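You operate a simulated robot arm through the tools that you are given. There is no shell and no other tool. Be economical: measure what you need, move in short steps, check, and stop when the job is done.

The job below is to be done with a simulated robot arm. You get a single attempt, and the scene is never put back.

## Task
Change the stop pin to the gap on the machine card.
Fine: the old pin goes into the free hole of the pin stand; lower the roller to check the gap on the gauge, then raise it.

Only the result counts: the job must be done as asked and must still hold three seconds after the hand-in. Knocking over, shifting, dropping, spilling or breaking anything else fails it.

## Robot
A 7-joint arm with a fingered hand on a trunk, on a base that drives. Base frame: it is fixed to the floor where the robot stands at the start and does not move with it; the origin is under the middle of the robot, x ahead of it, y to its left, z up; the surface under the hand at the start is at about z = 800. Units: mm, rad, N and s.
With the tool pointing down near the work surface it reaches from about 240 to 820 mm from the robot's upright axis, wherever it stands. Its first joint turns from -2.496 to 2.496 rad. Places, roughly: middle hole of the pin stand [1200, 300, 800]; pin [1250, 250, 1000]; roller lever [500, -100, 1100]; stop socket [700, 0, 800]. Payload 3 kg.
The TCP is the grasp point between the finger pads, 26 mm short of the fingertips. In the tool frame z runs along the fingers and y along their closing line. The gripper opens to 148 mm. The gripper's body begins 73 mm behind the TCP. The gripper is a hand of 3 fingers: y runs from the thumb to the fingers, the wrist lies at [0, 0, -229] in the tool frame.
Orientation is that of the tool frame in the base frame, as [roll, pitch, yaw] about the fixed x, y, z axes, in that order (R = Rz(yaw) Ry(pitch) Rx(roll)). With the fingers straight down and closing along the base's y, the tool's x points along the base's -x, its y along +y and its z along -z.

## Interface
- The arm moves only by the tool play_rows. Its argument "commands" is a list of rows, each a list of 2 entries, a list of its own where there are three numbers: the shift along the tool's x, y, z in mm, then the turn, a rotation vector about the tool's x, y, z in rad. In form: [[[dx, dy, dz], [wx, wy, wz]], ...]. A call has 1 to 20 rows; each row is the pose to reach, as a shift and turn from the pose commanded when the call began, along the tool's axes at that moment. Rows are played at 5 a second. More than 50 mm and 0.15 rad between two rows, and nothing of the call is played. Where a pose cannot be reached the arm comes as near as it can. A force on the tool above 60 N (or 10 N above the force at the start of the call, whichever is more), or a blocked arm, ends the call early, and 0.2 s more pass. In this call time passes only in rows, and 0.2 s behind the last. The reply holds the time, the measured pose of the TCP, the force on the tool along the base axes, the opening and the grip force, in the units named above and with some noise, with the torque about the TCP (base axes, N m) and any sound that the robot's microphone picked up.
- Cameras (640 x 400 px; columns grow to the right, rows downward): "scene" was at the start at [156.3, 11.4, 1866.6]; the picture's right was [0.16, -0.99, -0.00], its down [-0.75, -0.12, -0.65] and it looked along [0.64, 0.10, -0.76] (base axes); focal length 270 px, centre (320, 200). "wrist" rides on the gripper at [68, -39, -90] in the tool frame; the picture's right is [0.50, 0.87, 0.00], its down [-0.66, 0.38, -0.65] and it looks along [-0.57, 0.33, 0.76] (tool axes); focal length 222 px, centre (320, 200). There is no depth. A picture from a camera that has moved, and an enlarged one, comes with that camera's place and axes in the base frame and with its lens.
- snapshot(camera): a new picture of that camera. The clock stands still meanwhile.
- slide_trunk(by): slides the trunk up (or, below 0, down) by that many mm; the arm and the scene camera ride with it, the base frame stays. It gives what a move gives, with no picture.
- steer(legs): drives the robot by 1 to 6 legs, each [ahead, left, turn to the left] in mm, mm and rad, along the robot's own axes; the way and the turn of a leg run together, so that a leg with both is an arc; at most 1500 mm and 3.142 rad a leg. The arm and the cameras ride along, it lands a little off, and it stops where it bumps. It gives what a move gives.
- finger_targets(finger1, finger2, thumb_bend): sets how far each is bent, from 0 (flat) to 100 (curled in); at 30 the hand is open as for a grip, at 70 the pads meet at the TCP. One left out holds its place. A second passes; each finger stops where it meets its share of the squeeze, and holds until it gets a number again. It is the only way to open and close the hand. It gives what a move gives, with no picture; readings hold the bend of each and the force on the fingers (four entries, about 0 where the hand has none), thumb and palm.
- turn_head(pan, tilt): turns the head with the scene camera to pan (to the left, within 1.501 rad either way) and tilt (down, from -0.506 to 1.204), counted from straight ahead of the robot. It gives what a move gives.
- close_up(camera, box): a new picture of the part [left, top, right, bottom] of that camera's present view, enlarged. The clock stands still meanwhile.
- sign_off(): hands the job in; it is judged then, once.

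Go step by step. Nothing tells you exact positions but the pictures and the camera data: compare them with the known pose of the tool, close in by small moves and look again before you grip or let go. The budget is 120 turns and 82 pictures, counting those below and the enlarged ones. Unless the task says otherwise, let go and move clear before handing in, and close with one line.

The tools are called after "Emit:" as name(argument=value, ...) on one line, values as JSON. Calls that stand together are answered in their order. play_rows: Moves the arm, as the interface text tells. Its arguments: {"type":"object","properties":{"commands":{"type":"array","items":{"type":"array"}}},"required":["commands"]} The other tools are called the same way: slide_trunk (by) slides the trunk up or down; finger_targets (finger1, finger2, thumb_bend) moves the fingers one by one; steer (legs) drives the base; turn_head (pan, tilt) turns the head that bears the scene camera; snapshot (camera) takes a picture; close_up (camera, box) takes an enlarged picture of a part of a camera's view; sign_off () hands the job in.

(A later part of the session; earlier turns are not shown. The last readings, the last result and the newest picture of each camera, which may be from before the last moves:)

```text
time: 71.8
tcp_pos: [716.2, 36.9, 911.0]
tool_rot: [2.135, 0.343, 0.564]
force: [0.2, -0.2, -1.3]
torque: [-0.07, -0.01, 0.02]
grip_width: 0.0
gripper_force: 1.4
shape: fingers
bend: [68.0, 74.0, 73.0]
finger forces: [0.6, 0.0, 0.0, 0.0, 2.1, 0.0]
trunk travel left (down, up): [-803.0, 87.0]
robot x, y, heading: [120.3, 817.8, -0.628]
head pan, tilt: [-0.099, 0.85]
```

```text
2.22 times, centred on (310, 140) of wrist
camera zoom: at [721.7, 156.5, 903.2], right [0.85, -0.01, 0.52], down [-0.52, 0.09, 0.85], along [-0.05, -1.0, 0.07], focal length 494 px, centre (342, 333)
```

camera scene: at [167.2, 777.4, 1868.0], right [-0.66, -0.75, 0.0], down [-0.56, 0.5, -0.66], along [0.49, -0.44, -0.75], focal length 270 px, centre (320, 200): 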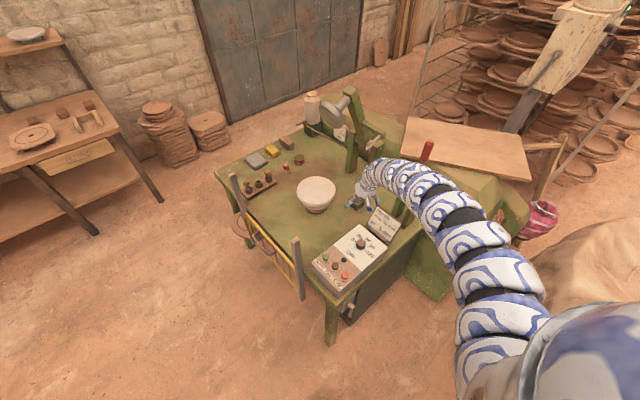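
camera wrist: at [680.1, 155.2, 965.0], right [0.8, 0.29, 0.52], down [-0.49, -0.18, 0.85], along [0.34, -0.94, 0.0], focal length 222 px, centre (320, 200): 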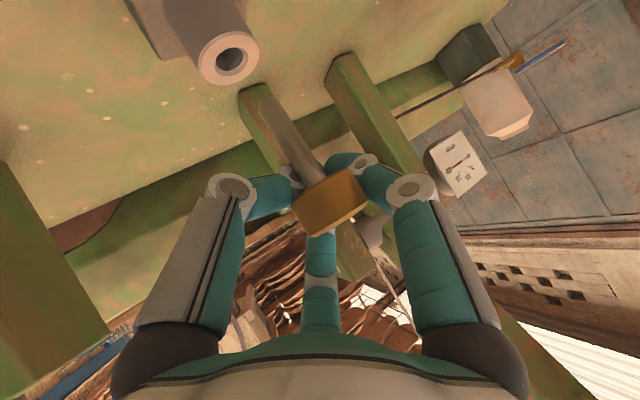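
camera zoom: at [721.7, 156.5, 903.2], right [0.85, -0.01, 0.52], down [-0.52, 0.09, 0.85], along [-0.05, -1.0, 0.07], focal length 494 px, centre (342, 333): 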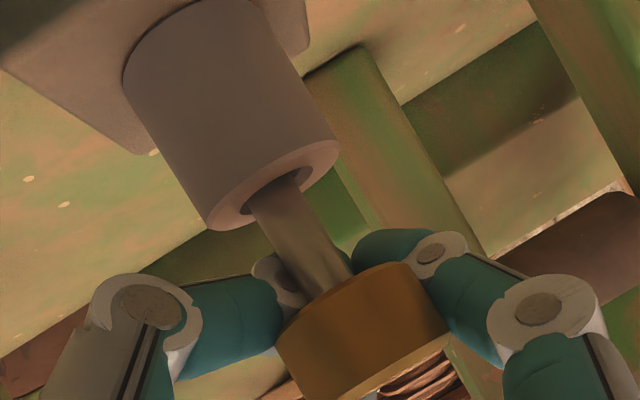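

The pin is well into the hole and aligned with the collar. I descend 11 mm more and release gently.

Emit:
play_rows(commands=[[[1.9, -4.4, 2.8], [0, 0, 0]], [[3.7, -8.8, 5.5], [0, 0, 0]]])

Emit:
finger_targets(finger1=50, finger2=50, thumb_bend=50)

Emit:
snapshot(camera="wrist")

```text
time: 72.4
tcp_pos: [715.0, 36.9, 901.0]
tool_rot: [2.133, 0.343, 0.564]
force: [0.2, -5.5, 3.5]
torque: [-0.07, 0.0, 0.0]
grip_width: 0.2
gripper_force: 2.9
shape: fingers
bend: [68.0, 74.0, 73.0]
finger forces: [5.6, 0.0, 0.0, 0.1, 0.3, 0.0]
trunk travel left (down, up): [-803.0, 87.0]
robot x, y, heading: [120.6, 822.8, -0.629]
head pan, tilt: [-0.099, 0.85]
```

```text
time: 73.4
tcp_pos: [712.8, 39.5, 903.2]
tool_rot: [2.13, 0.342, 0.563]
force: [-1.7, 1.9, 34.0]
torque: [0.11, 0.34, -0.02]
grip_width: 36.3
gripper_force: 16.0
shape: fingers
bend: [50.0, 50.0, 62.0]
finger forces: [0.0, 0.0, 0.1, 0.0, 32.4, 0.0]
trunk travel left (down, up): [-803.0, 87.0]
robot x, y, heading: [124.0, 827.7, -0.622]
head pan, tilt: [-0.099, 0.85]
```

```text
19 pictures are left
camera wrist: at [719.4, 158.5, 895.0], right [0.85, -0.01, 0.52], down [-0.52, 0.09, 0.85], along [-0.05, -1.0, 0.07], focal length 222 px, centre (320, 200)
```

wrist: 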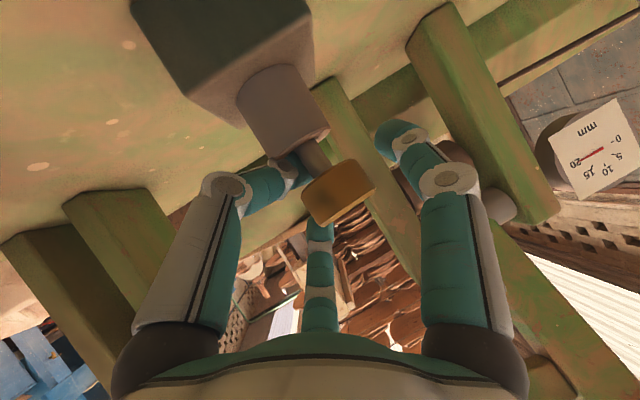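

The pin is seated upright in the socket, but the thumb's underside bears on the collar as it opens. I open the other fingers, ease up and slide the thumb sideways out.

Emit:
finger_targets(finger1=30, finger2=30, thumb_bend=66)

Emit:
play_rows(commands=[[[-1.3, 3.2, -2], [0, 0, 0]], [[-4.1, -0.6, -6.1], [0, 0, 0]], [[-7, -4.4, -10.2], [0, 0, 0]], [[-9.9, -8.2, -14.3], [0, 0, 0]]])

Emit:
snapshot(camera="wrist")

```text
time: 74.4
tcp_pos: [714.2, 38.2, 901.8]
tool_rot: [2.135, 0.343, 0.564]
force: [-2.2, 2.0, 6.4]
torque: [0.05, 0.11, 0.0]
grip_width: 71.6
gripper_force: 3.1
shape: fingers
bend: [30.0, 30.0, 69.0]
finger forces: [0.0, 0.0, 0.1, 0.1, 6.7, 0.0]
trunk travel left (down, up): [-803.0, 87.0]
robot x, y, heading: [123.5, 821.0, -0.624]
head pan, tilt: [-0.099, 0.85]
```

```text
time: 75.4
tcp_pos: [697.7, 46.2, 905.0]
tool_rot: [2.135, 0.345, 0.566]
force: [0.0, -0.4, -0.3]
torque: [-0.01, 0.0, 0.0]
grip_width: 74.9
gripper_force: 0.1
shape: fingers
bend: [30.0, 30.0, 66.0]
finger forces: [0.0, 0.0, 0.0, 0.1, 0.0, 0.1]
trunk travel left (down, up): [-803.0, 87.0]
robot x, y, heading: [123.2, 819.7, -0.628]
head pan, tilt: [-0.099, 0.85]
```

```text
18 pictures are left
camera wrist: at [704.5, 165.5, 895.7], right [0.85, -0.01, 0.52], down [-0.52, 0.09, 0.85], along [-0.05, -1.0, 0.07], focal length 222 px, centre (320, 200)
```

wrist: 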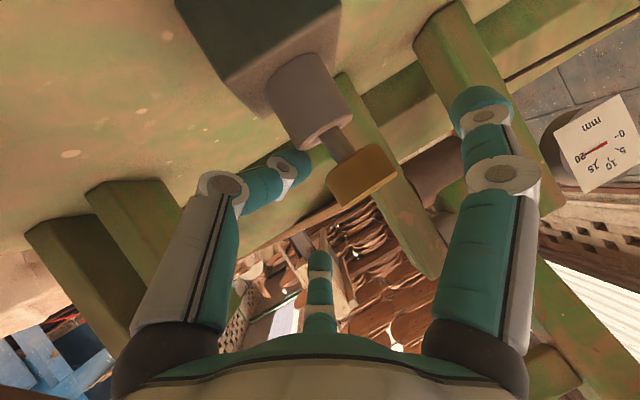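

The pin is seated and upright. This low, side-on posture gives good clearance, so I'll regrip from it: thumb under the cap beside the shaft, finger 1 on the side, finger 2 on top.

Emit:
play_rows(commands=[[[3.3, 3.2, 4.6], [0, 0, 0]], [[6.5, 6.4, 9.2], [0, 0, 0]], [[9.8, 9.6, 13.7], [0, 0, 0]]])

Emit:
finger_targets(finger1=75, finger2=80, thumb_bend=72)

Emit:
close_up(camera="wrist", box=[200, 60, 420, 280])

```text
time: 76.2
tcp_pos: [710.2, 35.4, 904.3]
tool_rot: [2.132, 0.343, 0.559]
force: [-23.5, -3.6, 12.4]
torque: [-0.22, 0.71, -0.25]
grip_width: 74.5
gripper_force: 14.1
shape: fingers
bend: [30.0, 30.0, 66.0]
finger forces: [0.0, 0.0, 0.1, 0.0, 29.8, 0.1]
trunk travel left (down, up): [-803.0, 87.0]
robot x, y, heading: [121.2, 821.3, -0.629]
head pan, tilt: [-0.099, 0.85]
```

```text
time: 77.2
tcp_pos: [710.8, 34.4, 902.2]
tool_rot: [2.133, 0.341, 0.561]
force: [-36.6, -25.9, 8.6]
torque: [-0.66, 1.25, -0.48]
grip_width: 6.8
gripper_force: 35.8
shape: fingers
bend: [72.0, 76.0, 69.0]
finger forces: [7.8, 8.2, 0.0, 0.0, 55.0, 0.0]
trunk travel left (down, up): [-803.0, 87.0]
robot x, y, heading: [119.6, 821.4, -0.627]
head pan, tilt: [-0.099, 0.85]
```

```text
1.82 times, centred on (310, 170) of wrist
camera zoom: at [717.6, 153.5, 894.8], right [0.85, -0.01, 0.52], down [-0.52, 0.09, 0.85], along [-0.06, -1.0, 0.07], focal length 404 px, centre (338, 254)
```

zoom: 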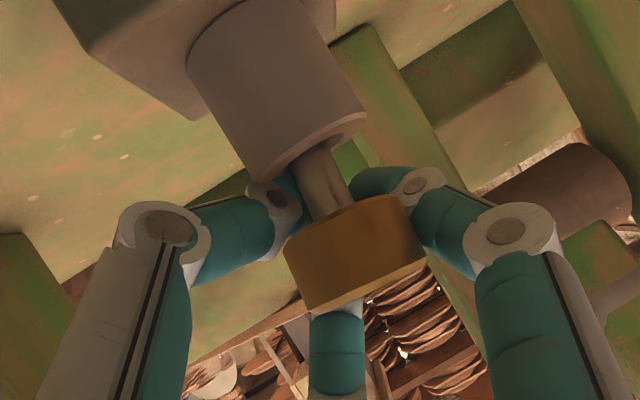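

All three fingers grip, but the thumb is preloaded; I relax the hand 5 mm toward -x and see the forces.

Emit:
play_rows(commands=[[[-2, -1.2, -0.6], [0, 0, 0]], [[-4, -2.6, -1.5], [0, 0, 0]]])

```text
time: 77.8
tcp_pos: [710.9, 34.3, 901.6]
tool_rot: [2.133, 0.342, 0.563]
force: [-21.4, -35.2, 2.4]
torque: [-0.79, 0.83, -0.41]
grip_width: 6.8
gripper_force: 31.8
shape: fingers
bend: [72.0, 76.0, 68.0]
finger forces: [8.8, 8.5, 0.0, 0.0, 46.1, 0.1]
trunk travel left (down, up): [-803.0, 87.0]
robot x, y, heading: [124.5, 820.5, -0.624]
head pan, tilt: [-0.099, 0.85]
```

Emit:
play_rows(commands=[[[-2.2, -0.2, 1.2], [0, 0, 0]], [[-4.4, -0.4, 2.3], [0, 0, 0]]])

```text
time: 78.4
tcp_pos: [711.1, 32.8, 900.9]
tool_rot: [2.136, 0.34, 0.57]
force: [-6.0, -26.0, -0.4]
torque: [-0.46, 0.41, -0.25]
grip_width: 6.6
gripper_force: 22.5
shape: fingers
bend: [72.0, 76.0, 68.0]
finger forces: [9.3, 8.5, 0.0, 0.1, 27.1, 0.0]
trunk travel left (down, up): [-803.0, 87.0]
robot x, y, heading: [122.8, 820.9, -0.632]
head pan, tilt: [-0.099, 0.85]
```

Forces are easing. One more small relief, then lift 20 mm in steps.

Emit:
play_rows(commands=[[[-2.5, 0.5, 2.5], [0, 0, 0]], [[-4.2, 4.5, 0], [0, 0, 0]], [[-5.9, 8.5, -2.5], [0, 0, 0]], [[-7.5, 12.5, -5], [0, 0, 0]]])

Emit:
close_up(camera="wrist", box=[200, 60, 420, 280])

```text
time: 79.4
tcp_pos: [706.7, 32.9, 916.9]
tool_rot: [2.135, 0.344, 0.569]
force: [1.0, 0.0, -2.0]
torque: [0.0, -0.06, 0.02]
grip_width: 4.0
gripper_force: 1.0
shape: fingers
bend: [73.0, 77.0, 69.0]
finger forces: [0.0, 0.1, 0.1, 0.0, 2.1, 0.1]
trunk travel left (down, up): [-803.0, 87.0]
robot x, y, heading: [124.1, 821.2, -0.624]
head pan, tilt: [-0.099, 0.85]
```

```text
1.82 times, centred on (310, 170) of wrist
camera zoom: at [712.7, 151.7, 909.1], right [0.85, -0.01, 0.52], down [-0.52, 0.08, 0.85], along [-0.05, -1.0, 0.07], focal length 404 px, centre (338, 254)
```

zoom: 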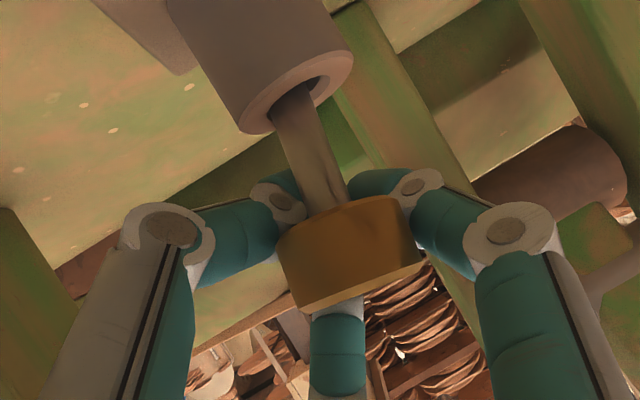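

The cap rides up on the fingers, partway out. I tighten the fingers.

Emit:
finger_targets(finger1=88, finger2=88, thumb_bend=82)

Emit:
close_up(camera="wrist", box=[200, 60, 420, 280])

```text
time: 80.4
tcp_pos: [705.8, 30.7, 916.7]
tool_rot: [2.134, 0.343, 0.565]
force: [1.1, -0.4, -0.5]
torque: [0.01, 0.03, 0.0]
grip_width: 0.0
gripper_force: 0.2
shape: fingers
bend: [77.0, 83.0, 74.0]
finger forces: [0.0, 0.0, 0.1, 0.1, 0.2, 0.0]
trunk travel left (down, up): [-803.0, 87.0]
robot x, y, heading: [124.7, 821.2, -0.627]
head pan, tilt: [-0.099, 0.85]
```

```text
1.82 times, centred on (310, 170) of wrist
camera zoom: at [712.5, 150.4, 909.5], right [0.85, -0.01, 0.52], down [-0.52, 0.09, 0.85], along [-0.05, -1.0, 0.07], focal length 404 px, centre (338, 254)
```

zoom: 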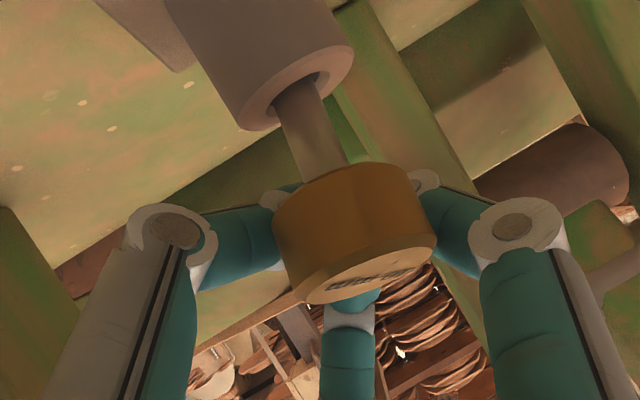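

The tips closed behind the pin: my contact plane is ~15–20 mm too deep along the tool. I reopen (pin drops back to its seat), retract, and re-aim so the tips sit at the cap's mid-plane.

Emit:
finger_targets(finger1=50, finger2=50, thumb_bend=55)

Emit:
play_rows(commands=[[[0, 0, -10], [0, 0, 0]], [[0, 0, -20], [0, 0, 0]]])

Emit:
close_up(camera="wrist", box=[200, 60, 420, 280])

```text
time: 81.4
tcp_pos: [706.4, 32.2, 918.5]
tool_rot: [2.135, 0.342, 0.563]
force: [-0.2, -0.3, 0.1]
torque: [0.05, 0.04, -0.02]
grip_width: 53.4
gripper_force: 0.1
shape: fingers
bend: [50.0, 50.0, 55.0]
finger forces: [0.1, 0.1, 0.1, 0.0, 0.0, 0.0]
trunk travel left (down, up): [-803.0, 87.0]
robot x, y, heading: [118.6, 818.6, -0.627]
head pan, tilt: [-0.099, 0.85]
```

```text
time: 82.0
tcp_pos: [698.9, 47.4, 926.7]
tool_rot: [2.135, 0.343, 0.566]
force: [0.2, 0.0, 0.4]
torque: [-0.01, 0.01, 0.03]
grip_width: 53.5
gripper_force: 0.1
shape: fingers
bend: [50.0, 50.0, 55.0]
finger forces: [0.0, 0.0, 0.0, 0.1, 0.0, 0.1]
trunk travel left (down, up): [-803.0, 87.0]
robot x, y, heading: [122.0, 821.8, -0.623]
head pan, tilt: [-0.099, 0.85]
```

```text
1.82 times, centred on (310, 170) of wrist
camera zoom: at [706.1, 165.8, 919.3], right [0.85, -0.01, 0.52], down [-0.52, 0.09, 0.85], along [-0.05, -1.0, 0.07], focal length 404 px, centre (338, 254)
```

zoom: 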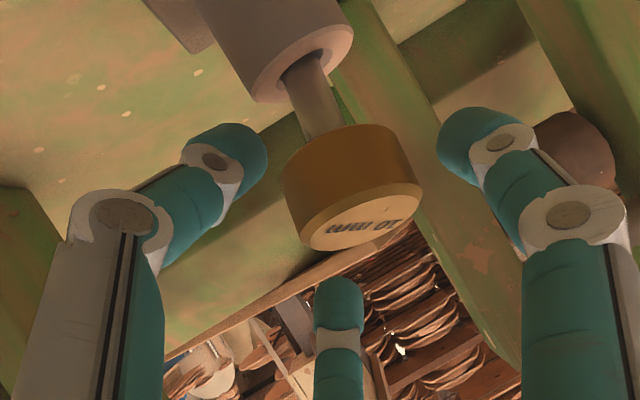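

The pin now sits partly raised and leaning ~17° toward the robot — a good chance to grip it coaxially with the hand leaned the same amount. I open, retract, rise and rotate the tool onto the pin's axis.

Emit:
finger_targets(finger1=30, finger2=30, thumb_bend=30)

Emit:
play_rows(commands=[[[0, 0, -22], [0, 0, 0]], [[0, 0, -44], [0, 0, 0]], [[-7, 26, -47], [0, 0, 0]], [[-14.8, 53.3, -50.8], [0, 0, 0]], [[-14.8, 53.3, -50.8], [0.111, 0.062, 0]], [[-14.8, 53.3, -50.8], [0.221, 0.123, 0]], [[-14.8, 53.3, -50.8], [0.332, 0.185, 0]], [[-14.8, 53.3, -50.8], [0.443, 0.246, 0]], [[-14.8, 53.3, -50.8], [0.553, 0.308, 0]], [[-14.8, 53.3, -50.8], [0.664, 0.369, 0]]])

Emit:
snapshot(camera="wrist")

```text
time: 83.0
tcp_pos: [700.2, 46.4, 927.4]
tool_rot: [2.134, 0.343, 0.567]
force: [0.0, -0.8, 0.4]
torque: [0.0, 0.02, 0.03]
grip_width: 126.6
gripper_force: 0.0
shape: fingers
bend: [30.0, 30.0, 30.0]
finger forces: [0.1, 0.0, 0.0, 0.0, 0.1, 0.0]
trunk travel left (down, up): [-803.0, 87.0]
robot x, y, heading: [121.7, 818.7, -0.628]
head pan, tilt: [-0.099, 0.85]
```

```text
time: 85.4
tcp_pos: [673.0, 26.0, 1014.3]
tool_rot: [2.868, 0.299, 1.04]
force: [0.2, -0.1, 0.7]
torque: [0.02, 0.02, 0.01]
grip_width: 126.8
gripper_force: 0.1
shape: fingers
bend: [30.0, 30.0, 30.0]
finger forces: [0.0, 0.1, 0.0, 0.0, 0.1, 0.1]
out of reach, approached as far as the arm can: row 10
trunk travel left (down, up): [-803.0, 87.0]
robot x, y, heading: [118.3, 818.8, -0.627]
head pan, tilt: [-0.099, 0.85]
stopped in row 10: the arm was blocked; the commanded pose is now the measured one
```

```text
13 pictures are left
camera wrist: at [664.1, 133.2, 1066.8], right [1.0, 0.05, 0.08], down [-0.05, -0.45, 0.89], along [0.08, -0.89, -0.44], focal length 222 px, centre (320, 200)
```

wrist: 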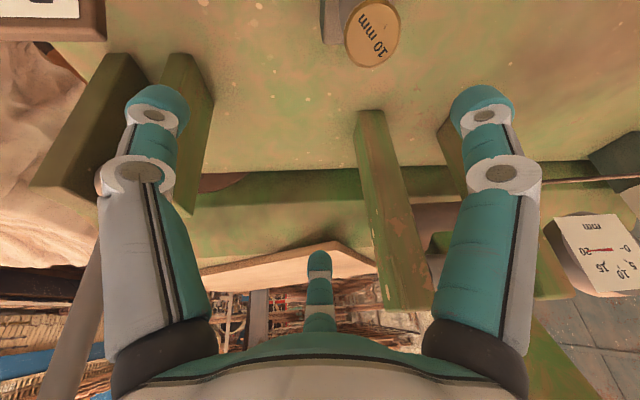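

The arm got blocked near the shell limit, so I'll back the base off. First I look at how the pin stands now.

Emit:
close_up(camera="wrist", box=[290, 0, 430, 90])

```text
4.44 times, centred on (360, 45) of wrist
camera zoom: at [664.1, 133.2, 1066.8], right [1.0, 0.05, 0.08], down [-0.05, -0.45, 0.89], along [0.08, -0.89, -0.44], focal length 987 px, centre (142, 889)
```

zoom: 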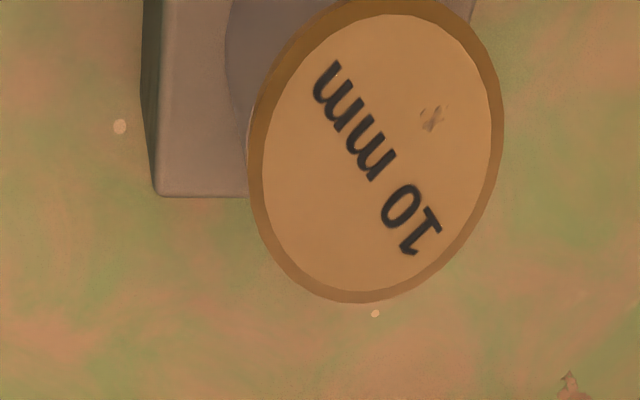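

The pin leans ~25° toward +y, almost exactly along the present tool axis. I move over it along that axis (73 mm sideways, then down the axis) and partially close.

Emit:
play_rows(commands=[[[25, -1, 10], [0, 0, 0]], [[50, -1, 21], [0, 0, 0]], [[73, -2, 31], [0, 0, 0]], [[73, -2, 54], [0, 0, 0]], [[73, -2, 75], [0, 0, 0]]])

Emit:
finger_targets(finger1=50, finger2=50, thumb_bend=50)

Emit:
snapshot(camera="wrist")

```text
time: 86.6
tcp_pos: [713.7, 57.4, 921.2]
tool_rot: [2.871, 0.297, 1.039]
force: [-0.8, -0.3, -0.3]
torque: [-0.02, 0.01, 0.0]
grip_width: 126.6
gripper_force: 0.0
shape: fingers
bend: [30.0, 30.0, 30.0]
finger forces: [0.0, 0.0, 0.0, 0.0, 0.0, 0.0]
trunk travel left (down, up): [-803.0, 87.0]
robot x, y, heading: [121.8, 819.3, -0.623]
head pan, tilt: [-0.099, 0.85]
```

```text
time: 87.6
tcp_pos: [713.1, 56.8, 922.5]
tool_rot: [2.868, 0.299, 1.041]
force: [-0.9, 0.8, -0.7]
torque: [-0.01, -0.03, 0.03]
grip_width: 62.7
gripper_force: 0.1
shape: fingers
bend: [50.0, 50.0, 50.0]
finger forces: [0.1, 0.0, 0.1, 0.1, 0.0, 0.0]
trunk travel left (down, up): [-803.0, 87.0]
robot x, y, heading: [125.0, 821.4, -0.625]
head pan, tilt: [-0.099, 0.85]
```

```text
11 pictures are left
camera wrist: at [703.9, 163.5, 975.9], right [1.0, 0.05, 0.08], down [-0.05, -0.45, 0.89], along [0.08, -0.89, -0.45], focal length 222 px, centre (320, 200)
```

wrist: 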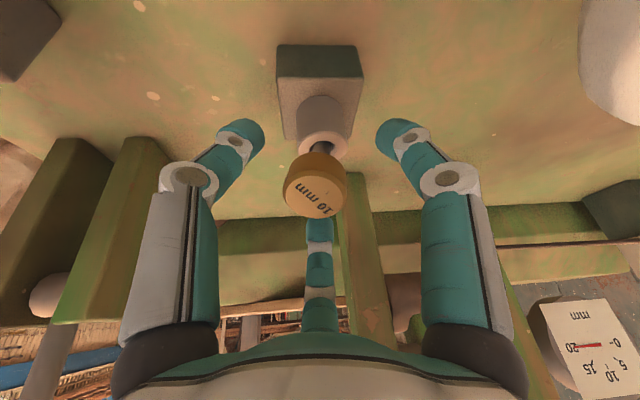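

Well centred. I correct (2.6, -4) and back off 9 mm so the tips meet the cap's middle, then close.

Emit:
play_rows(commands=[[[2.6, -4, -9], [0, 0, 0]]])

Emit:
finger_targets(finger1=75, finger2=75, thumb_bend=75)

Emit:
play_rows(commands=[[[0, 0, -6], [0, 0, 0]], [[0, 0, -14], [0, 0, 0]], [[0, 0, -22], [0, 0, 0]]])

Emit:
close_up(camera="wrist", box=[200, 40, 440, 280])

```text
time: 88.0
tcp_pos: [711.3, 65.7, 928.9]
tool_rot: [2.867, 0.299, 1.044]
force: [-1.4, 0.6, 0.0]
torque: [-0.02, 0.01, 0.01]
grip_width: 62.7
gripper_force: 0.1
shape: fingers
bend: [50.0, 50.0, 50.0]
finger forces: [0.1, 0.0, 0.0, 0.0, 0.0, 0.0]
trunk travel left (down, up): [-803.0, 87.0]
robot x, y, heading: [124.9, 817.3, -0.626]
head pan, tilt: [-0.099, 0.85]
```

```text
time: 89.0
tcp_pos: [711.1, 64.7, 929.0]
tool_rot: [2.869, 0.3, 1.04]
force: [-1.0, 0.0, -0.4]
torque: [0.01, 0.01, -0.01]
grip_width: 20.3
gripper_force: 18.1
shape: fingers
bend: [62.0, 61.0, 66.0]
finger forces: [10.8, 11.3, 0.1, 0.0, 13.9, 0.0]
trunk travel left (down, up): [-803.0, 87.0]
robot x, y, heading: [120.5, 819.4, -0.623]
head pan, tilt: [-0.099, 0.85]
```

```text
time: 89.8
tcp_pos: [706.9, 74.7, 949.6]
tool_rot: [2.869, 0.297, 1.041]
force: [0.6, 0.3, -0.7]
torque: [0.03, 0.01, -0.02]
grip_width: 20.4
gripper_force: 18.5
shape: fingers
bend: [62.0, 60.0, 66.0]
finger forces: [10.8, 11.2, 0.1, 0.0, 14.0, 0.0]
trunk travel left (down, up): [-803.0, 87.0]
robot x, y, heading: [124.6, 818.3, -0.627]
head pan, tilt: [-0.099, 0.85]
```

```text
1.67 times, centred on (320, 160) of wrist
camera zoom: at [698.7, 180.7, 1002.2], right [1.0, 0.05, 0.08], down [-0.05, -0.45, 0.89], along [0.08, -0.89, -0.45], focal length 370 px, centre (320, 267)
```

zoom: 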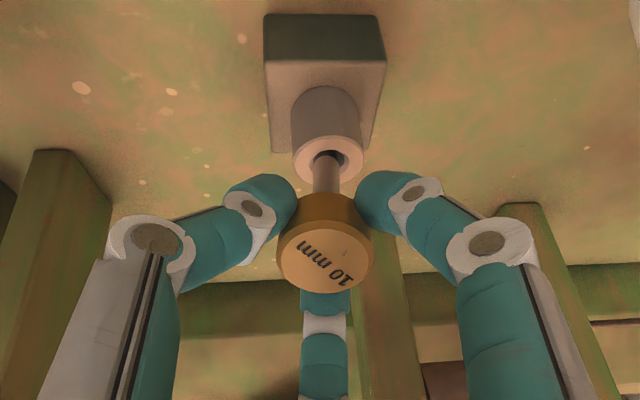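

Excellent: firm coaxial grip and lifting cleanly. I lift further, raise the trunk, and drive around to the stand side, moving away from the roller first.

Emit:
play_rows(commands=[[[0, 0, -20], [0, 0, 0]], [[-6, 5, -38], [0, 0, 0]], [[-12, 10, -57], [0, 0, 0]]])

Emit:
slide_trunk(by=85)

Emit:
steer(legs=[[-175, 243, 0], [459, 194, 0]])

Emit:
play_rows(commands=[[[0, 0, 0], [0, 0, 0]]])

```text
time: 90.6
tcp_pos: [707.1, 81.2, 1008.4]
tool_rot: [2.864, 0.298, 1.04]
force: [0.5, 0.2, -1.5]
torque: [0.02, 0.03, -0.02]
grip_width: 20.1
gripper_force: 18.1
shape: fingers
bend: [62.0, 60.0, 67.0]
finger forces: [10.8, 11.3, 0.0, 0.0, 14.1, 0.1]
trunk travel left (down, up): [-803.0, 87.0]
robot x, y, heading: [122.8, 822.1, -0.625]
head pan, tilt: [-0.099, 0.85]
```

```text
time: 91.8
tcp_pos: [707.8, 82.1, 1092.6]
tool_rot: [2.867, 0.299, 1.042]
force: [-0.2, -0.1, -1.4]
torque: [0.02, 0.03, -0.02]
grip_width: 20.3
gripper_force: 18.2
shape: fingers
bend: [62.0, 60.0, 67.0]
finger forces: [10.9, 11.3, 0.0, 0.1, 14.0, 0.1]
trunk travel left (down, up): [-888.0, 2.0]
robot x, y, heading: [126.1, 822.3, -0.629]
head pan, tilt: [-0.099, 0.85]
```

```text
time: 96.5
tcp_pos: [1206.6, 270.3, 1091.3]
tool_rot: [2.868, 0.298, 1.049]
force: [-0.3, 0.0, -1.6]
torque: [0.0, 0.02, -0.02]
grip_width: 20.2
gripper_force: 17.8
shape: fingers
bend: [62.0, 60.0, 67.0]
finger forces: [10.9, 11.4, 0.1, 0.0, 14.0, 0.0]
trunk travel left (down, up): [-888.0, 2.0]
robot x, y, heading: [614.7, 1008.4, -0.615]
head pan, tilt: [-0.099, 0.85]
```

```text
time: 96.8
tcp_pos: [1207.1, 271.9, 1092.2]
tool_rot: [2.866, 0.3, 1.047]
force: [0.8, -0.4, -0.3]
torque: [0.02, 0.03, 0.02]
grip_width: 20.3
gripper_force: 18.3
shape: fingers
bend: [62.0, 60.0, 67.0]
finger forces: [10.9, 11.3, 0.0, 0.0, 14.1, 0.0]
trunk travel left (down, up): [-888.0, 2.0]
robot x, y, heading: [618.4, 1006.0, -0.616]
head pan, tilt: [-0.099, 0.85]
```

The pin is secure. I move above the stand's middle hole estimate (1157, 350) while turning the tool vertical.

Emit:
play_rows(commands=[[[16, -24, 9], [0.066, 0.075, 0]], [[32, -48, 18], [0.132, 0.151, 0]], [[48, -72, 27], [0.199, 0.227, 0]], [[63.4, -95.8, 36.3], [0.265, 0.302, 0]]])

Emit:
snapshot(camera="wrist")

```text
time: 97.8
tcp_pos: [1179.9, 340.1, 1054.7]
tool_rot: [3.044, 0.141, 1.059]
force: [-0.1, -0.8, -1.4]
torque: [0.01, 0.0, 0.01]
grip_width: 19.9
gripper_force: 17.9
shape: fingers
bend: [62.0, 60.0, 67.0]
finger forces: [10.8, 11.3, 0.0, 0.1, 13.9, 0.1]
out of reach, approached as far as the arm can: row 3, 4
trunk travel left (down, up): [-888.0, 2.0]
robot x, y, heading: [618.2, 1005.4, -0.616]
head pan, tilt: [-0.099, 0.85]
```

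```text
9 pictures are left
camera wrist: at [1176.9, 432.5, 1130.7], right [1.0, 0.02, 0.01], down [0.0, -0.64, 0.77], along [0.02, -0.77, -0.64], focal length 222 px, centre (320, 200)
```

wrist: 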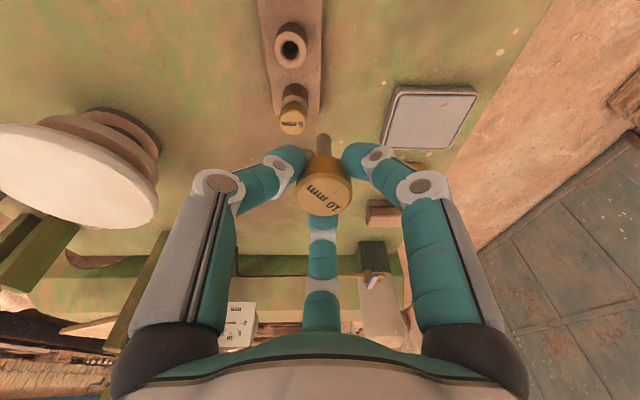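

The middle hole shows at about (1149, 352), the 5 mm pin at (1149, 290). I back the base 45 mm to be mid-range, set the tool vertical above the hole, and will insert by lowering the trunk.

Emit:
steer(legs=[[-45, 0, 0]])

Emit:
play_rows(commands=[[[0, 0, 0], [0.05, 0.07, 0]], [[0, 0, 0], [0.0976, 0.141, 0]]])

```text
time: 98.8
tcp_pos: [1140.5, 368.5, 1056.9]
tool_rot: [3.041, 0.142, 1.059]
force: [0.3, -0.8, -1.4]
torque: [-0.03, -0.01, 0.02]
grip_width: 20.5
gripper_force: 17.7
shape: fingers
bend: [62.0, 60.0, 67.0]
finger forces: [10.8, 11.3, 0.0, 0.0, 13.9, 0.1]
trunk travel left (down, up): [-888.0, 2.0]
robot x, y, heading: [578.9, 1029.5, -0.618]
head pan, tilt: [-0.099, 0.85]
```

```text
time: 99.4
tcp_pos: [1142.5, 368.3, 1053.9]
tool_rot: [3.044, 0.143, 1.059]
force: [0.9, 0.7, -1.0]
torque: [-0.01, 0.0, -0.01]
grip_width: 20.4
gripper_force: 17.6
shape: fingers
bend: [62.0, 60.0, 67.0]
finger forces: [10.9, 11.3, 0.0, 0.0, 13.8, 0.0]
out of reach, approached as far as the arm can: row 1, 2
trunk travel left (down, up): [-888.0, 2.0]
robot x, y, heading: [577.5, 1032.2, -0.623]
head pan, tilt: [-0.099, 0.85]
```

Emit:
play_rows(commands=[[[-2, 5, 23], [0, 0, 0]], [[-4.1, 9.5, 46.1], [0, 0, 0]], [[-4.1, 9.5, 46.1], [0.05, 0.07, 0]], [[-4.1, 9.5, 46.1], [0.0976, 0.143, 0]]])

```text
time: 100.4
tcp_pos: [1142.1, 359.7, 1011.8]
tool_rot: [3.037, 0.156, 1.058]
force: [0.0, 0.1, -0.7]
torque: [-0.04, -0.01, -0.04]
grip_width: 20.2
gripper_force: 18.4
shape: fingers
bend: [62.0, 60.0, 67.0]
finger forces: [10.9, 11.3, 0.0, 0.0, 13.8, 0.1]
out of reach, approached as far as the arm can: row 2, 3, 4
trunk travel left (down, up): [-888.0, 2.0]
robot x, y, heading: [580.4, 1031.3, -0.623]
head pan, tilt: [-0.099, 0.85]
```

A vertical tool needs the wrist nearer shoulder height. I back the base 40 mm, raise the arm to z≈1150 over the hole and straighten the tool there; then the trunk will do the lowering.

Emit:
steer(legs=[[-40, 0, 0]])

Emit:
play_rows(commands=[[[-7, 16, -32], [0, 0, 0]], [[-14, 32, -64], [0, 0, 0]], [[-21, 48, -97], [0, 0, 0]], [[-28.7, 63.9, -129], [0, 0, 0]], [[-28.7, 63.9, -129], [0.05, 0.08, 0]], [[-28.7, 63.9, -129], [0.1046, 0.156, 0]]])

```text
time: 101.2
tcp_pos: [1107.8, 384.8, 1014.6]
tool_rot: [3.036, 0.155, 1.055]
force: [0.2, -0.6, -1.1]
torque: [0.01, -0.03, 0.01]
grip_width: 20.4
gripper_force: 17.9
shape: fingers
bend: [62.0, 60.0, 67.0]
finger forces: [10.8, 11.2, 0.0, 0.0, 13.9, 0.0]
trunk travel left (down, up): [-888.0, 2.0]
robot x, y, heading: [547.8, 1059.7, -0.62]
head pan, tilt: [-0.099, 0.85]
```

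```text
time: 102.6
tcp_pos: [1142.7, 365.7, 1147.6]
tool_rot: [3.029, 0.174, 1.044]
force: [0.0, -1.0, -0.5]
torque: [0.0, 0.02, -0.02]
grip_width: 20.1
gripper_force: 17.9
shape: fingers
bend: [62.0, 60.0, 67.0]
finger forces: [10.8, 11.4, 0.1, 0.0, 13.9, 0.0]
out of reach, approached as far as the arm can: row 2, 3, 4, 5, 6
trunk travel left (down, up): [-888.0, 2.0]
robot x, y, heading: [546.4, 1058.9, -0.621]
head pan, tilt: [-0.099, 0.85]
```

The limit is the tool's yaw, not reach. I turn the tool back about its axis by 0.7 rad and then straighten it.

Emit:
play_rows(commands=[[[0, 0, 0], [0, 0, -0.14]], [[0, 0, 0], [0, 0, -0.28]], [[0, 0, 0], [0, 0, -0.42]], [[0, 0, 0], [0, 0, -0.56]], [[0, 0, 0], [0, 0, -0.7]]])

```text
time: 103.8
tcp_pos: [1145.0, 409.1, 1138.3]
tool_rot: [3.121, 0.488, 1.694]
force: [0.0, 1.3, -1.1]
torque: [-0.1, -0.02, 0.01]
grip_width: 20.0
gripper_force: 17.3
shape: fingers
bend: [62.0, 60.0, 67.0]
finger forces: [10.5, 10.7, 0.0, 0.0, 13.3, 0.0]
out of reach, approached as far as the arm can: row 1, 2, 3, 4, 5
trunk travel left (down, up): [-888.0, 2.0]
robot x, y, heading: [547.7, 1059.4, -0.618]
head pan, tilt: [-0.099, 0.85]
```

Emit:
play_rows(commands=[[[-12, -1, 8.5], [0.005, 0.122, 0]], [[-23, -2, 17], [0.01, 0.244, 0]], [[-35, -3, 25], [0.015, 0.366, 0]], [[-46.6, -3.7, 33.8], [0.02, 0.488, 0]]])

```text
time: 105.0
tcp_pos: [1147.6, 437.7, 1096.2]
tool_rot: [3.078, 0.384, 1.628]
force: [0.4, -0.4, -1.2]
torque: [0.02, -0.02, -0.01]
grip_width: 19.6
gripper_force: 17.3
shape: fingers
bend: [62.0, 60.0, 67.0]
finger forces: [10.3, 10.5, 0.0, 0.0, 13.7, 0.0]
out of reach, approached as far as the arm can: row 1, 2, 3, 4
trunk travel left (down, up): [-888.0, 2.0]
robot x, y, heading: [547.9, 1056.8, -0.62]
head pan, tilt: [-0.099, 0.85]
stopped in row 4: the arm was blocked; the commanded pose is now the measured one
```

I recall the arm configuration that was comfortable with a vertical tool (823 mm ahead, 91 mm right, higher up). I go up and back toward it, straightening the tool in free air.

Emit:
play_rows(commands=[[[1, 6, -32], [0, 0, 0]], [[2.5, 13, -64], [0, 0, 0]], [[4, 19, -95], [0, 0, 0]], [[5, 25, -127], [0, 0, 0]], [[6.3, 32, -158], [0, 0, 0]], [[6.3, 32, -158], [0.02, 0.128, 0]], [[6.3, 32, -158], [0.042, 0.256, 0]], [[6.3, 32, -158], [0.063, 0.384, 0]]])

```text
time: 106.8
tcp_pos: [1211.8, 484.8, 1173.2]
tool_rot: [3.062, 0.382, 1.576]
force: [-0.5, -0.7, -0.6]
torque: [0.01, 0.01, -0.02]
grip_width: 20.1
gripper_force: 17.6
shape: fingers
bend: [62.0, 60.0, 67.0]
finger forces: [10.5, 10.5, 0.1, 0.0, 13.5, 0.0]
out of reach, approached as far as the arm can: row 1, 2, 3, 4, 5, 6, 7, 8
trunk travel left (down, up): [-888.0, 2.0]
robot x, y, heading: [547.3, 1058.7, -0.618]
head pan, tilt: [-0.099, 0.85]
```

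Smaller yaw seems to be the free direction in this arm branch. I turn the tool the other way by 0.9 rad.

Emit:
play_rows(commands=[[[0, 0, 0], [0, 0, 0.13]], [[0, 0, 0], [0, 0, 0.26]], [[0, 0, 0], [0, 0, 0.39]], [[0, 0, 0], [0, 0, 0.52]], [[0, 0, 0], [0, 0, 0.65]], [[0, 0, 0], [0, 0, 0.78]], [[0, 0, 0], [0, 0, 0.91]]])

```text
time: 108.4
tcp_pos: [1209.6, 484.3, 1166.6]
tool_rot: [2.793, 0.173, 0.649]
force: [0.4, 0.0, -0.7]
torque: [0.04, 0.01, 0.01]
grip_width: 19.3
gripper_force: 17.4
shape: fingers
bend: [62.0, 60.0, 67.0]
finger forces: [10.5, 10.5, 0.1, 0.0, 13.6, 0.0]
trunk travel left (down, up): [-888.0, 2.0]
robot x, y, heading: [551.4, 1057.6, -0.619]
head pan, tilt: [-0.099, 0.85]
```

That works without limits. Now I straighten the tool.

Emit:
play_rows(commands=[[[0, 0, 0], [0.116, 0.058, 0]], [[0, 0, 0], [0.232, 0.115, 0]], [[0, 0, 0], [0.3486, 0.173, 0]]])

```text
time: 109.2
tcp_pos: [1205.2, 483.2, 1167.6]
tool_rot: [-3.138, 0.005, 0.681]
force: [0.2, -0.1, -1.0]
torque: [0.06, -0.03, 0.01]
grip_width: 19.7
gripper_force: 17.4
shape: fingers
bend: [62.0, 60.0, 67.0]
finger forces: [10.5, 11.0, 0.0, 0.0, 13.3, 0.0]
trunk travel left (down, up): [-888.0, 2.0]
robot x, y, heading: [544.6, 1057.4, -0.625]
head pan, tilt: [-0.099, 0.85]
```

Vertical at last. I drive so the pin comes over the middle hole, then check with one picture.

Emit:
steer(legs=[[31, -139, 0]])

Emit:
slide_trunk(by=-120)

Emit:
snapshot(camera="wrist")

```text
time: 110.6
tcp_pos: [1151.1, 351.5, 1168.3]
tool_rot: [-3.14, 0.003, 0.687]
force: [-0.1, 0.1, -1.2]
torque: [0.02, -0.02, -0.01]
grip_width: 19.3
gripper_force: 17.6
shape: fingers
bend: [62.0, 60.0, 67.0]
finger forces: [10.5, 11.0, 0.0, 0.1, 13.4, 0.0]
trunk travel left (down, up): [-888.0, 2.0]
robot x, y, heading: [487.2, 921.4, -0.614]
head pan, tilt: [-0.099, 0.85]
```

```text
time: 112.1
tcp_pos: [1151.9, 355.0, 1049.1]
tool_rot: [-3.14, 0.003, 0.688]
force: [-0.4, 0.4, -1.1]
torque: [0.03, 0.0, 0.02]
grip_width: 19.4
gripper_force: 17.6
shape: fingers
bend: [62.0, 60.0, 67.0]
finger forces: [10.6, 10.8, 0.0, 0.1, 13.3, 0.0]
trunk travel left (down, up): [-768.0, 122.0]
robot x, y, heading: [489.0, 917.3, -0.614]
head pan, tilt: [-0.099, 0.85]
```

```text
8 pictures are left
camera wrist: at [1179.1, 427.4, 1139.2], right [0.94, -0.35, 0.0], down [-0.26, -0.71, 0.66], along [-0.23, -0.61, -0.75], focal length 222 px, centre (320, 200)
```

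wrist: 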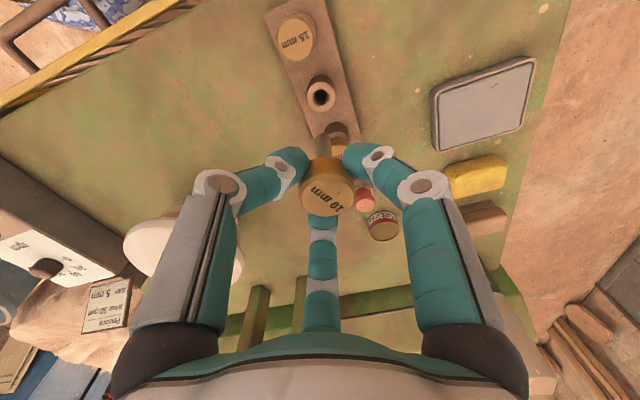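

The hole is almost exactly on the tool axis. I lower the trunk 100 mm and check again.

Emit:
slide_trunk(by=-100)

Emit:
close_up(camera="wrist", box=[230, 50, 410, 230])

```text
time: 113.4
tcp_pos: [1150.7, 354.3, 948.6]
tool_rot: [3.14, 0.004, 0.689]
force: [0.5, -0.5, -1.2]
torque: [-0.03, -0.03, -0.03]
grip_width: 19.4
gripper_force: 18.0
shape: fingers
bend: [62.0, 60.0, 67.0]
finger forces: [10.4, 11.0, 0.0, 0.0, 13.3, 0.0]
trunk travel left (down, up): [-668.0, 222.0]
robot x, y, heading: [488.4, 920.0, -0.615]
head pan, tilt: [-0.099, 0.85]
```

```text
2.22 times, centred on (320, 140) of wrist
camera zoom: at [1179.1, 427.4, 1039.2], right [0.94, -0.35, 0.0], down [-0.26, -0.71, 0.66], along [-0.23, -0.61, -0.75], focal length 494 px, centre (320, 333)
```

zoom: 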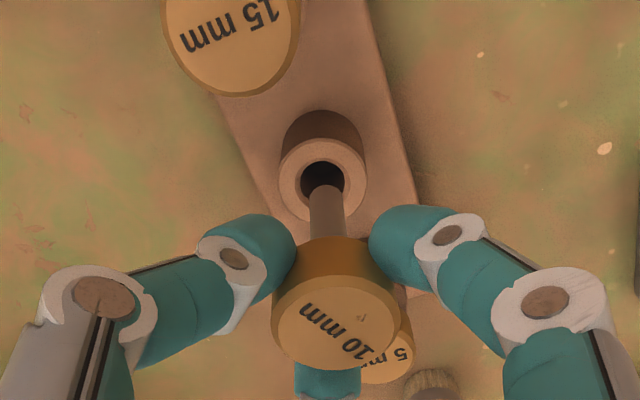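

Tip is ~1.4 mm to the right of the hole; I nudge and lower in small steps, watching force.

Emit:
play_rows(commands=[[[-0.7, -1.2, 0], [0, 0, 0]]])

Emit:
slide_trunk(by=-16)

Emit:
slide_trunk(by=-8)

```text
time: 113.8
tcp_pos: [1150.1, 355.1, 948.7]
tool_rot: [-3.141, 0.003, 0.688]
force: [0.4, -0.1, -0.1]
torque: [0.01, 0.01, -0.01]
grip_width: 19.4
gripper_force: 17.0
shape: fingers
bend: [62.0, 60.0, 67.0]
finger forces: [10.5, 10.8, 0.1, 0.1, 13.3, 0.0]
trunk travel left (down, up): [-668.0, 222.0]
robot x, y, heading: [487.0, 922.2, -0.613]
head pan, tilt: [-0.099, 0.85]
```

```text
time: 114.5
tcp_pos: [1150.0, 354.7, 932.3]
tool_rot: [3.141, 0.004, 0.688]
force: [-0.3, 0.5, -0.5]
torque: [-0.03, -0.02, -0.02]
grip_width: 19.8
gripper_force: 17.5
shape: fingers
bend: [62.0, 60.0, 67.0]
finger forces: [10.5, 10.9, 0.0, 0.0, 13.3, 0.1]
trunk travel left (down, up): [-652.0, 238.0]
robot x, y, heading: [489.0, 920.5, -0.614]
head pan, tilt: [-0.099, 0.85]
```

```text
time: 115.0
tcp_pos: [1151.0, 354.7, 924.4]
tool_rot: [-3.14, 0.004, 0.688]
force: [-1.0, -0.4, -1.1]
torque: [-0.02, 0.01, 0.0]
grip_width: 19.5
gripper_force: 16.7
shape: fingers
bend: [62.0, 60.0, 67.0]
finger forces: [10.5, 11.0, 0.1, 0.0, 13.2, 0.0]
trunk travel left (down, up): [-644.0, 246.0]
robot x, y, heading: [485.1, 923.4, -0.615]
head pan, tilt: [-0.099, 0.85]
```

No contact force; it is going in. I continue down.

Emit:
slide_trunk(by=-8)

Emit:
slide_trunk(by=-6)

Emit:
close_up(camera="wrist", box=[230, 50, 410, 230])

```text
time: 115.6
tcp_pos: [1151.1, 353.6, 917.0]
tool_rot: [-3.14, 0.004, 0.688]
force: [-0.6, -0.4, -1.2]
torque: [-0.01, 0.03, -0.01]
grip_width: 19.4
gripper_force: 17.4
shape: fingers
bend: [62.0, 60.0, 67.0]
finger forces: [10.4, 11.1, 0.1, 0.1, 13.1, 0.0]
trunk travel left (down, up): [-636.0, 254.0]
robot x, y, heading: [484.7, 922.0, -0.613]
head pan, tilt: [-0.099, 0.85]
```

```text
time: 116.2
tcp_pos: [1150.0, 354.7, 912.9]
tool_rot: [-3.141, 0.005, 0.687]
force: [-0.9, 0.1, -1.2]
torque: [-0.01, -0.01, -0.01]
grip_width: 19.4
gripper_force: 17.3
shape: fingers
bend: [62.0, 60.0, 67.0]
finger forces: [10.4, 11.1, 0.1, 0.0, 13.1, 0.1]
trunk travel left (down, up): [-630.0, 260.0]
robot x, y, heading: [491.1, 927.4, -0.613]
head pan, tilt: [-0.099, 0.85]
```

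```text
2.22 times, centred on (320, 140) of wrist
camera zoom: at [1178.1, 427.7, 1001.3], right [0.94, -0.35, 0.0], down [-0.26, -0.71, 0.66], along [-0.23, -0.61, -0.75], focal length 494 px, centre (320, 333)
```

zoom: 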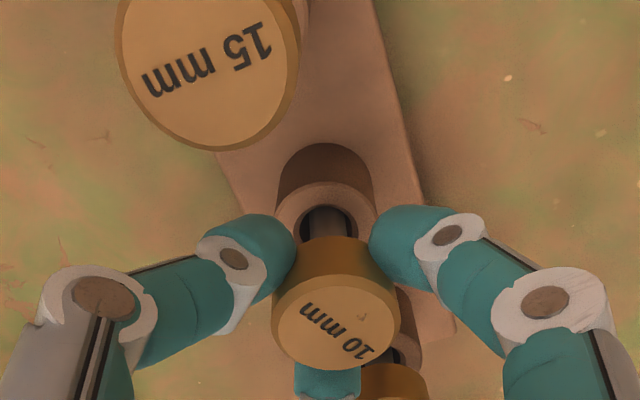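

It is well inside the hole. I lower until it seats.

Emit:
slide_trunk(by=-6)

Emit:
slide_trunk(by=-5)

```text
time: 116.7
tcp_pos: [1149.9, 354.6, 905.9]
tool_rot: [3.141, 0.004, 0.688]
force: [0.2, 0.3, -1.7]
torque: [-0.04, 0.0, -0.02]
grip_width: 19.9
gripper_force: 17.7
shape: fingers
bend: [62.0, 60.0, 67.0]
finger forces: [10.5, 11.1, 0.0, 0.0, 13.1, 0.0]
trunk travel left (down, up): [-624.0, 266.0]
robot x, y, heading: [486.8, 919.8, -0.613]
head pan, tilt: [-0.099, 0.85]
```

```text
time: 117.2
tcp_pos: [1151.0, 354.2, 900.4]
tool_rot: [-3.141, 0.003, 0.688]
force: [0.5, 0.5, 7.6]
torque: [-0.07, 0.01, 0.03]
grip_width: 19.7
gripper_force: 18.6
shape: fingers
bend: [62.0, 60.0, 68.0]
finger forces: [11.3, 11.7, 0.0, 0.1, 14.9, 0.0]
trunk travel left (down, up): [-619.0, 271.0]
robot x, y, heading: [486.5, 918.1, -0.611]
head pan, tilt: [-0.099, 0.85]
```

Seated (7.6 N upward). I release slightly and rise straight up with the trunk.

Emit:
finger_targets(finger1=54, finger2=55, thumb_bend=58)

Emit:
slide_trunk(by=75)

Emit:
snapshot(camera="wrist")

```text
time: 118.2
tcp_pos: [1150.4, 354.2, 900.2]
tool_rot: [3.141, 0.003, 0.688]
force: [0.0, 0.6, 0.1]
torque: [-0.01, 0.01, 0.01]
grip_width: 43.6
gripper_force: 0.1
shape: fingers
bend: [54.0, 55.0, 57.0]
finger forces: [0.1, 0.0, 0.0, 0.0, 0.0, 0.0]
trunk travel left (down, up): [-619.0, 271.0]
robot x, y, heading: [488.2, 921.3, -0.613]
head pan, tilt: [-0.099, 0.85]
```

```text
time: 119.4
tcp_pos: [1151.3, 353.7, 974.7]
tool_rot: [-3.14, 0.003, 0.686]
force: [-0.3, -1.1, 0.6]
torque: [-0.01, 0.01, 0.01]
grip_width: 43.8
gripper_force: 0.0
shape: fingers
bend: [54.0, 55.0, 57.0]
finger forces: [0.0, 0.0, 0.1, 0.0, 0.0, 0.1]
trunk travel left (down, up): [-694.0, 196.0]
robot x, y, heading: [489.1, 927.0, -0.613]
head pan, tilt: [-0.099, 0.85]
```

```text
5 pictures are left
camera wrist: at [1178.2, 427.6, 1065.2], right [0.94, -0.35, 0.0], down [-0.26, -0.71, 0.66], along [-0.23, -0.61, -0.75], focal length 222 px, centre (320, 200)
```

wrist: 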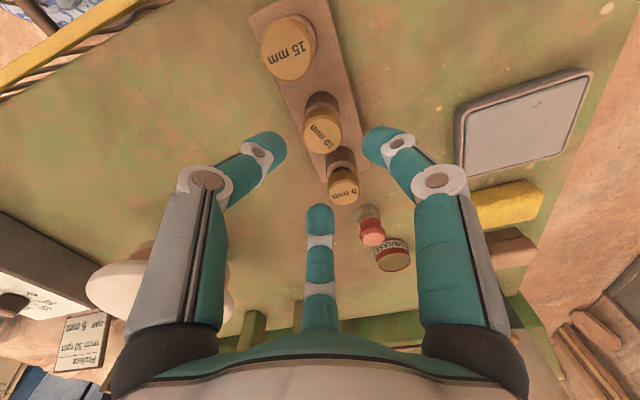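

The old pin stands in the middle hole. The 5 mm pin is 62 mm toward -y; I move over it, lower by the same 75 mm, and check alignment.

Emit:
finger_targets(finger1=48, finger2=48, thumb_bend=48)

Emit:
play_rows(commands=[[[-19.5, 24.2, 0], [0, 0, 0]], [[-38.9, 48.3, 0], [0, 0, 0]]])

```text
time: 120.4
tcp_pos: [1150.2, 354.2, 975.2]
tool_rot: [-3.14, 0.002, 0.687]
force: [-0.1, -0.1, 0.1]
torque: [-0.03, 0.01, 0.02]
grip_width: 68.2
gripper_force: 0.1
shape: fingers
bend: [48.0, 48.0, 48.0]
finger forces: [0.1, 0.0, 0.0, 0.0, 0.0, 0.0]
trunk travel left (down, up): [-694.0, 196.0]
robot x, y, heading: [488.1, 921.5, -0.609]
head pan, tilt: [-0.099, 0.85]
```

```text
time: 121.0
tcp_pos: [1141.5, 312.9, 973.7]
tool_rot: [3.14, 0.004, 0.689]
force: [-0.2, 0.8, 0.0]
torque: [0.0, 0.01, 0.03]
grip_width: 68.1
gripper_force: 0.0
shape: fingers
bend: [48.0, 48.0, 48.0]
finger forces: [0.1, 0.1, 0.0, 0.0, 0.1, 0.0]
out of reach, approached as far as the arm can: row 1, 2
trunk travel left (down, up): [-694.0, 196.0]
robot x, y, heading: [488.7, 924.0, -0.615]
head pan, tilt: [-0.099, 0.85]
```

The arm is at its outer limit; I drive the base closer and correct with the arm.

Emit:
steer(legs=[[32, -14, 0]])

Emit:
play_rows(commands=[[[0, 0, 0], [0, 0, 0]]])

```text
time: 121.8
tcp_pos: [1160.6, 282.1, 972.3]
tool_rot: [-3.139, 0.005, 0.69]
force: [0.5, 0.5, -0.2]
torque: [0.0, 0.01, 0.02]
grip_width: 68.3
gripper_force: 0.1
shape: fingers
bend: [48.0, 48.0, 48.0]
finger forces: [0.0, 0.0, 0.0, 0.0, 0.0, 0.1]
trunk travel left (down, up): [-694.0, 196.0]
robot x, y, heading: [504.2, 892.8, -0.61]
head pan, tilt: [-0.099, 0.85]
```

```text
time: 122.2
tcp_pos: [1159.5, 282.1, 972.9]
tool_rot: [3.14, 0.004, 0.687]
force: [0.6, -0.5, 0.3]
torque: [0.01, 0.02, -0.03]
grip_width: 68.2
gripper_force: 0.0
shape: fingers
bend: [48.0, 48.0, 48.0]
finger forces: [0.0, 0.0, 0.0, 0.1, 0.0, 0.0]
trunk travel left (down, up): [-694.0, 196.0]
robot x, y, heading: [504.7, 892.8, -0.612]
head pan, tilt: [-0.099, 0.85]
```

Emit:
play_rows(commands=[[[-0.3, -13.1, 0], [0, 0, 0]]])

Emit:
slide_trunk(by=-72)

Emit:
finger_targets(finger1=75, finger2=75, thumb_bend=75)

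```text
time: 122.6
tcp_pos: [1153.1, 294.4, 972.6]
tool_rot: [-3.141, 0.004, 0.689]
force: [-0.7, -0.5, 0.1]
torque: [-0.02, 0.04, -0.01]
grip_width: 68.3
gripper_force: 0.0
shape: fingers
bend: [48.0, 48.0, 48.0]
finger forces: [0.0, 0.0, 0.0, 0.1, 0.0, 0.0]
trunk travel left (down, up): [-694.0, 196.0]
robot x, y, heading: [504.5, 892.6, -0.613]
head pan, tilt: [-0.099, 0.85]
```

```text
time: 123.7
tcp_pos: [1152.5, 293.0, 902.0]
tool_rot: [-3.141, 0.004, 0.69]
force: [0.1, -1.3, -0.5]
torque: [-0.03, 0.0, 0.03]
grip_width: 68.4
gripper_force: 0.0
shape: fingers
bend: [48.0, 48.0, 48.0]
finger forces: [0.0, 0.0, 0.0, 0.0, 0.0, 0.1]
trunk travel left (down, up): [-622.0, 268.0]
robot x, y, heading: [504.8, 891.7, -0.612]
head pan, tilt: [-0.099, 0.85]
```

```text
time: 124.7
tcp_pos: [1151.3, 292.9, 901.1]
tool_rot: [3.14, 0.004, 0.689]
force: [-1.0, -0.5, -0.2]
torque: [-0.04, 0.01, 0.01]
grip_width: 21.6
gripper_force: 18.0
shape: fingers
bend: [61.0, 61.0, 67.0]
finger forces: [11.0, 11.3, 0.0, 0.1, 13.7, 0.0]
trunk travel left (down, up): [-622.0, 268.0]
robot x, y, heading: [507.8, 889.7, -0.61]
head pan, tilt: [-0.099, 0.85]
```

Firm three-finger grip on the 5 mm pin. I lift it out with the trunk, then lean the tool and bring the arm to the pose used before at the socket.

Emit:
slide_trunk(by=266)

Emit:
play_rows(commands=[[[-25, 13, 14], [-0.07, -0.035, 0]], [[-50, 27, 29], [-0.14, -0.07, 0]], [[-76, 40, 43], [-0.21, -0.104, 0]], [[-101, 53, 58], [-0.28, -0.138, 0]], [[-126.4, 66.9, 72], [-0.3486, -0.173, 0]]])

```text
time: 127.4
tcp_pos: [1151.6, 293.2, 1167.5]
tool_rot: [-3.141, 0.004, 0.688]
force: [-0.2, 0.5, -1.3]
torque: [-0.02, 0.01, 0.04]
grip_width: 22.0
gripper_force: 18.2
shape: fingers
bend: [61.0, 61.0, 67.0]
finger forces: [11.2, 10.9, 0.0, 0.0, 13.7, 0.0]
trunk travel left (down, up): [-888.0, 2.0]
robot x, y, heading: [503.6, 887.8, -0.615]
head pan, tilt: [-0.099, 0.85]
```

```text
time: 128.6
tcp_pos: [1097.6, 160.6, 1094.7]
tool_rot: [2.789, 0.175, 0.66]
force: [0.7, -0.9, -2.0]
torque: [0.03, 0.03, 0.0]
grip_width: 21.4
gripper_force: 18.5
shape: fingers
bend: [61.0, 61.0, 67.0]
finger forces: [11.2, 10.9, 0.1, 0.1, 13.9, 0.1]
trunk travel left (down, up): [-888.0, 2.0]
robot x, y, heading: [507.3, 892.9, -0.609]
head pan, tilt: [-0.099, 0.85]
```

Now I drive back to the socket side: away from the machine first, then along, then in.

Emit:
steer(legs=[[-149, 213, 0], [-319, -223, 0], [189, -270, 0]])

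Emit:
slide_trunk(by=-85)

```text
time: 134.3
tcp_pos: [703.9, 105.3, 1093.7]
tool_rot: [2.79, 0.174, 0.654]
force: [-0.6, -0.7, -2.1]
torque: [0.01, -0.02, -0.01]
grip_width: 21.2
gripper_force: 17.8
shape: fingers
bend: [61.0, 61.0, 67.0]
finger forces: [11.2, 10.9, 0.1, 0.0, 13.8, 0.1]
trunk travel left (down, up): [-888.0, 2.0]
robot x, y, heading: [112.9, 840.2, -0.62]
head pan, tilt: [-0.099, 0.85]
```

```text
time: 135.6
tcp_pos: [703.6, 106.5, 1009.6]
tool_rot: [2.79, 0.175, 0.654]
force: [0.4, 0.3, -0.9]
torque: [0.0, 0.02, 0.02]
grip_width: 21.5
gripper_force: 18.3
shape: fingers
bend: [61.0, 61.0, 67.0]
finger forces: [11.2, 10.9, 0.0, 0.1, 13.8, 0.1]
trunk travel left (down, up): [-803.0, 87.0]
robot x, y, heading: [115.3, 839.5, -0.618]
head pan, tilt: [-0.099, 0.85]
```

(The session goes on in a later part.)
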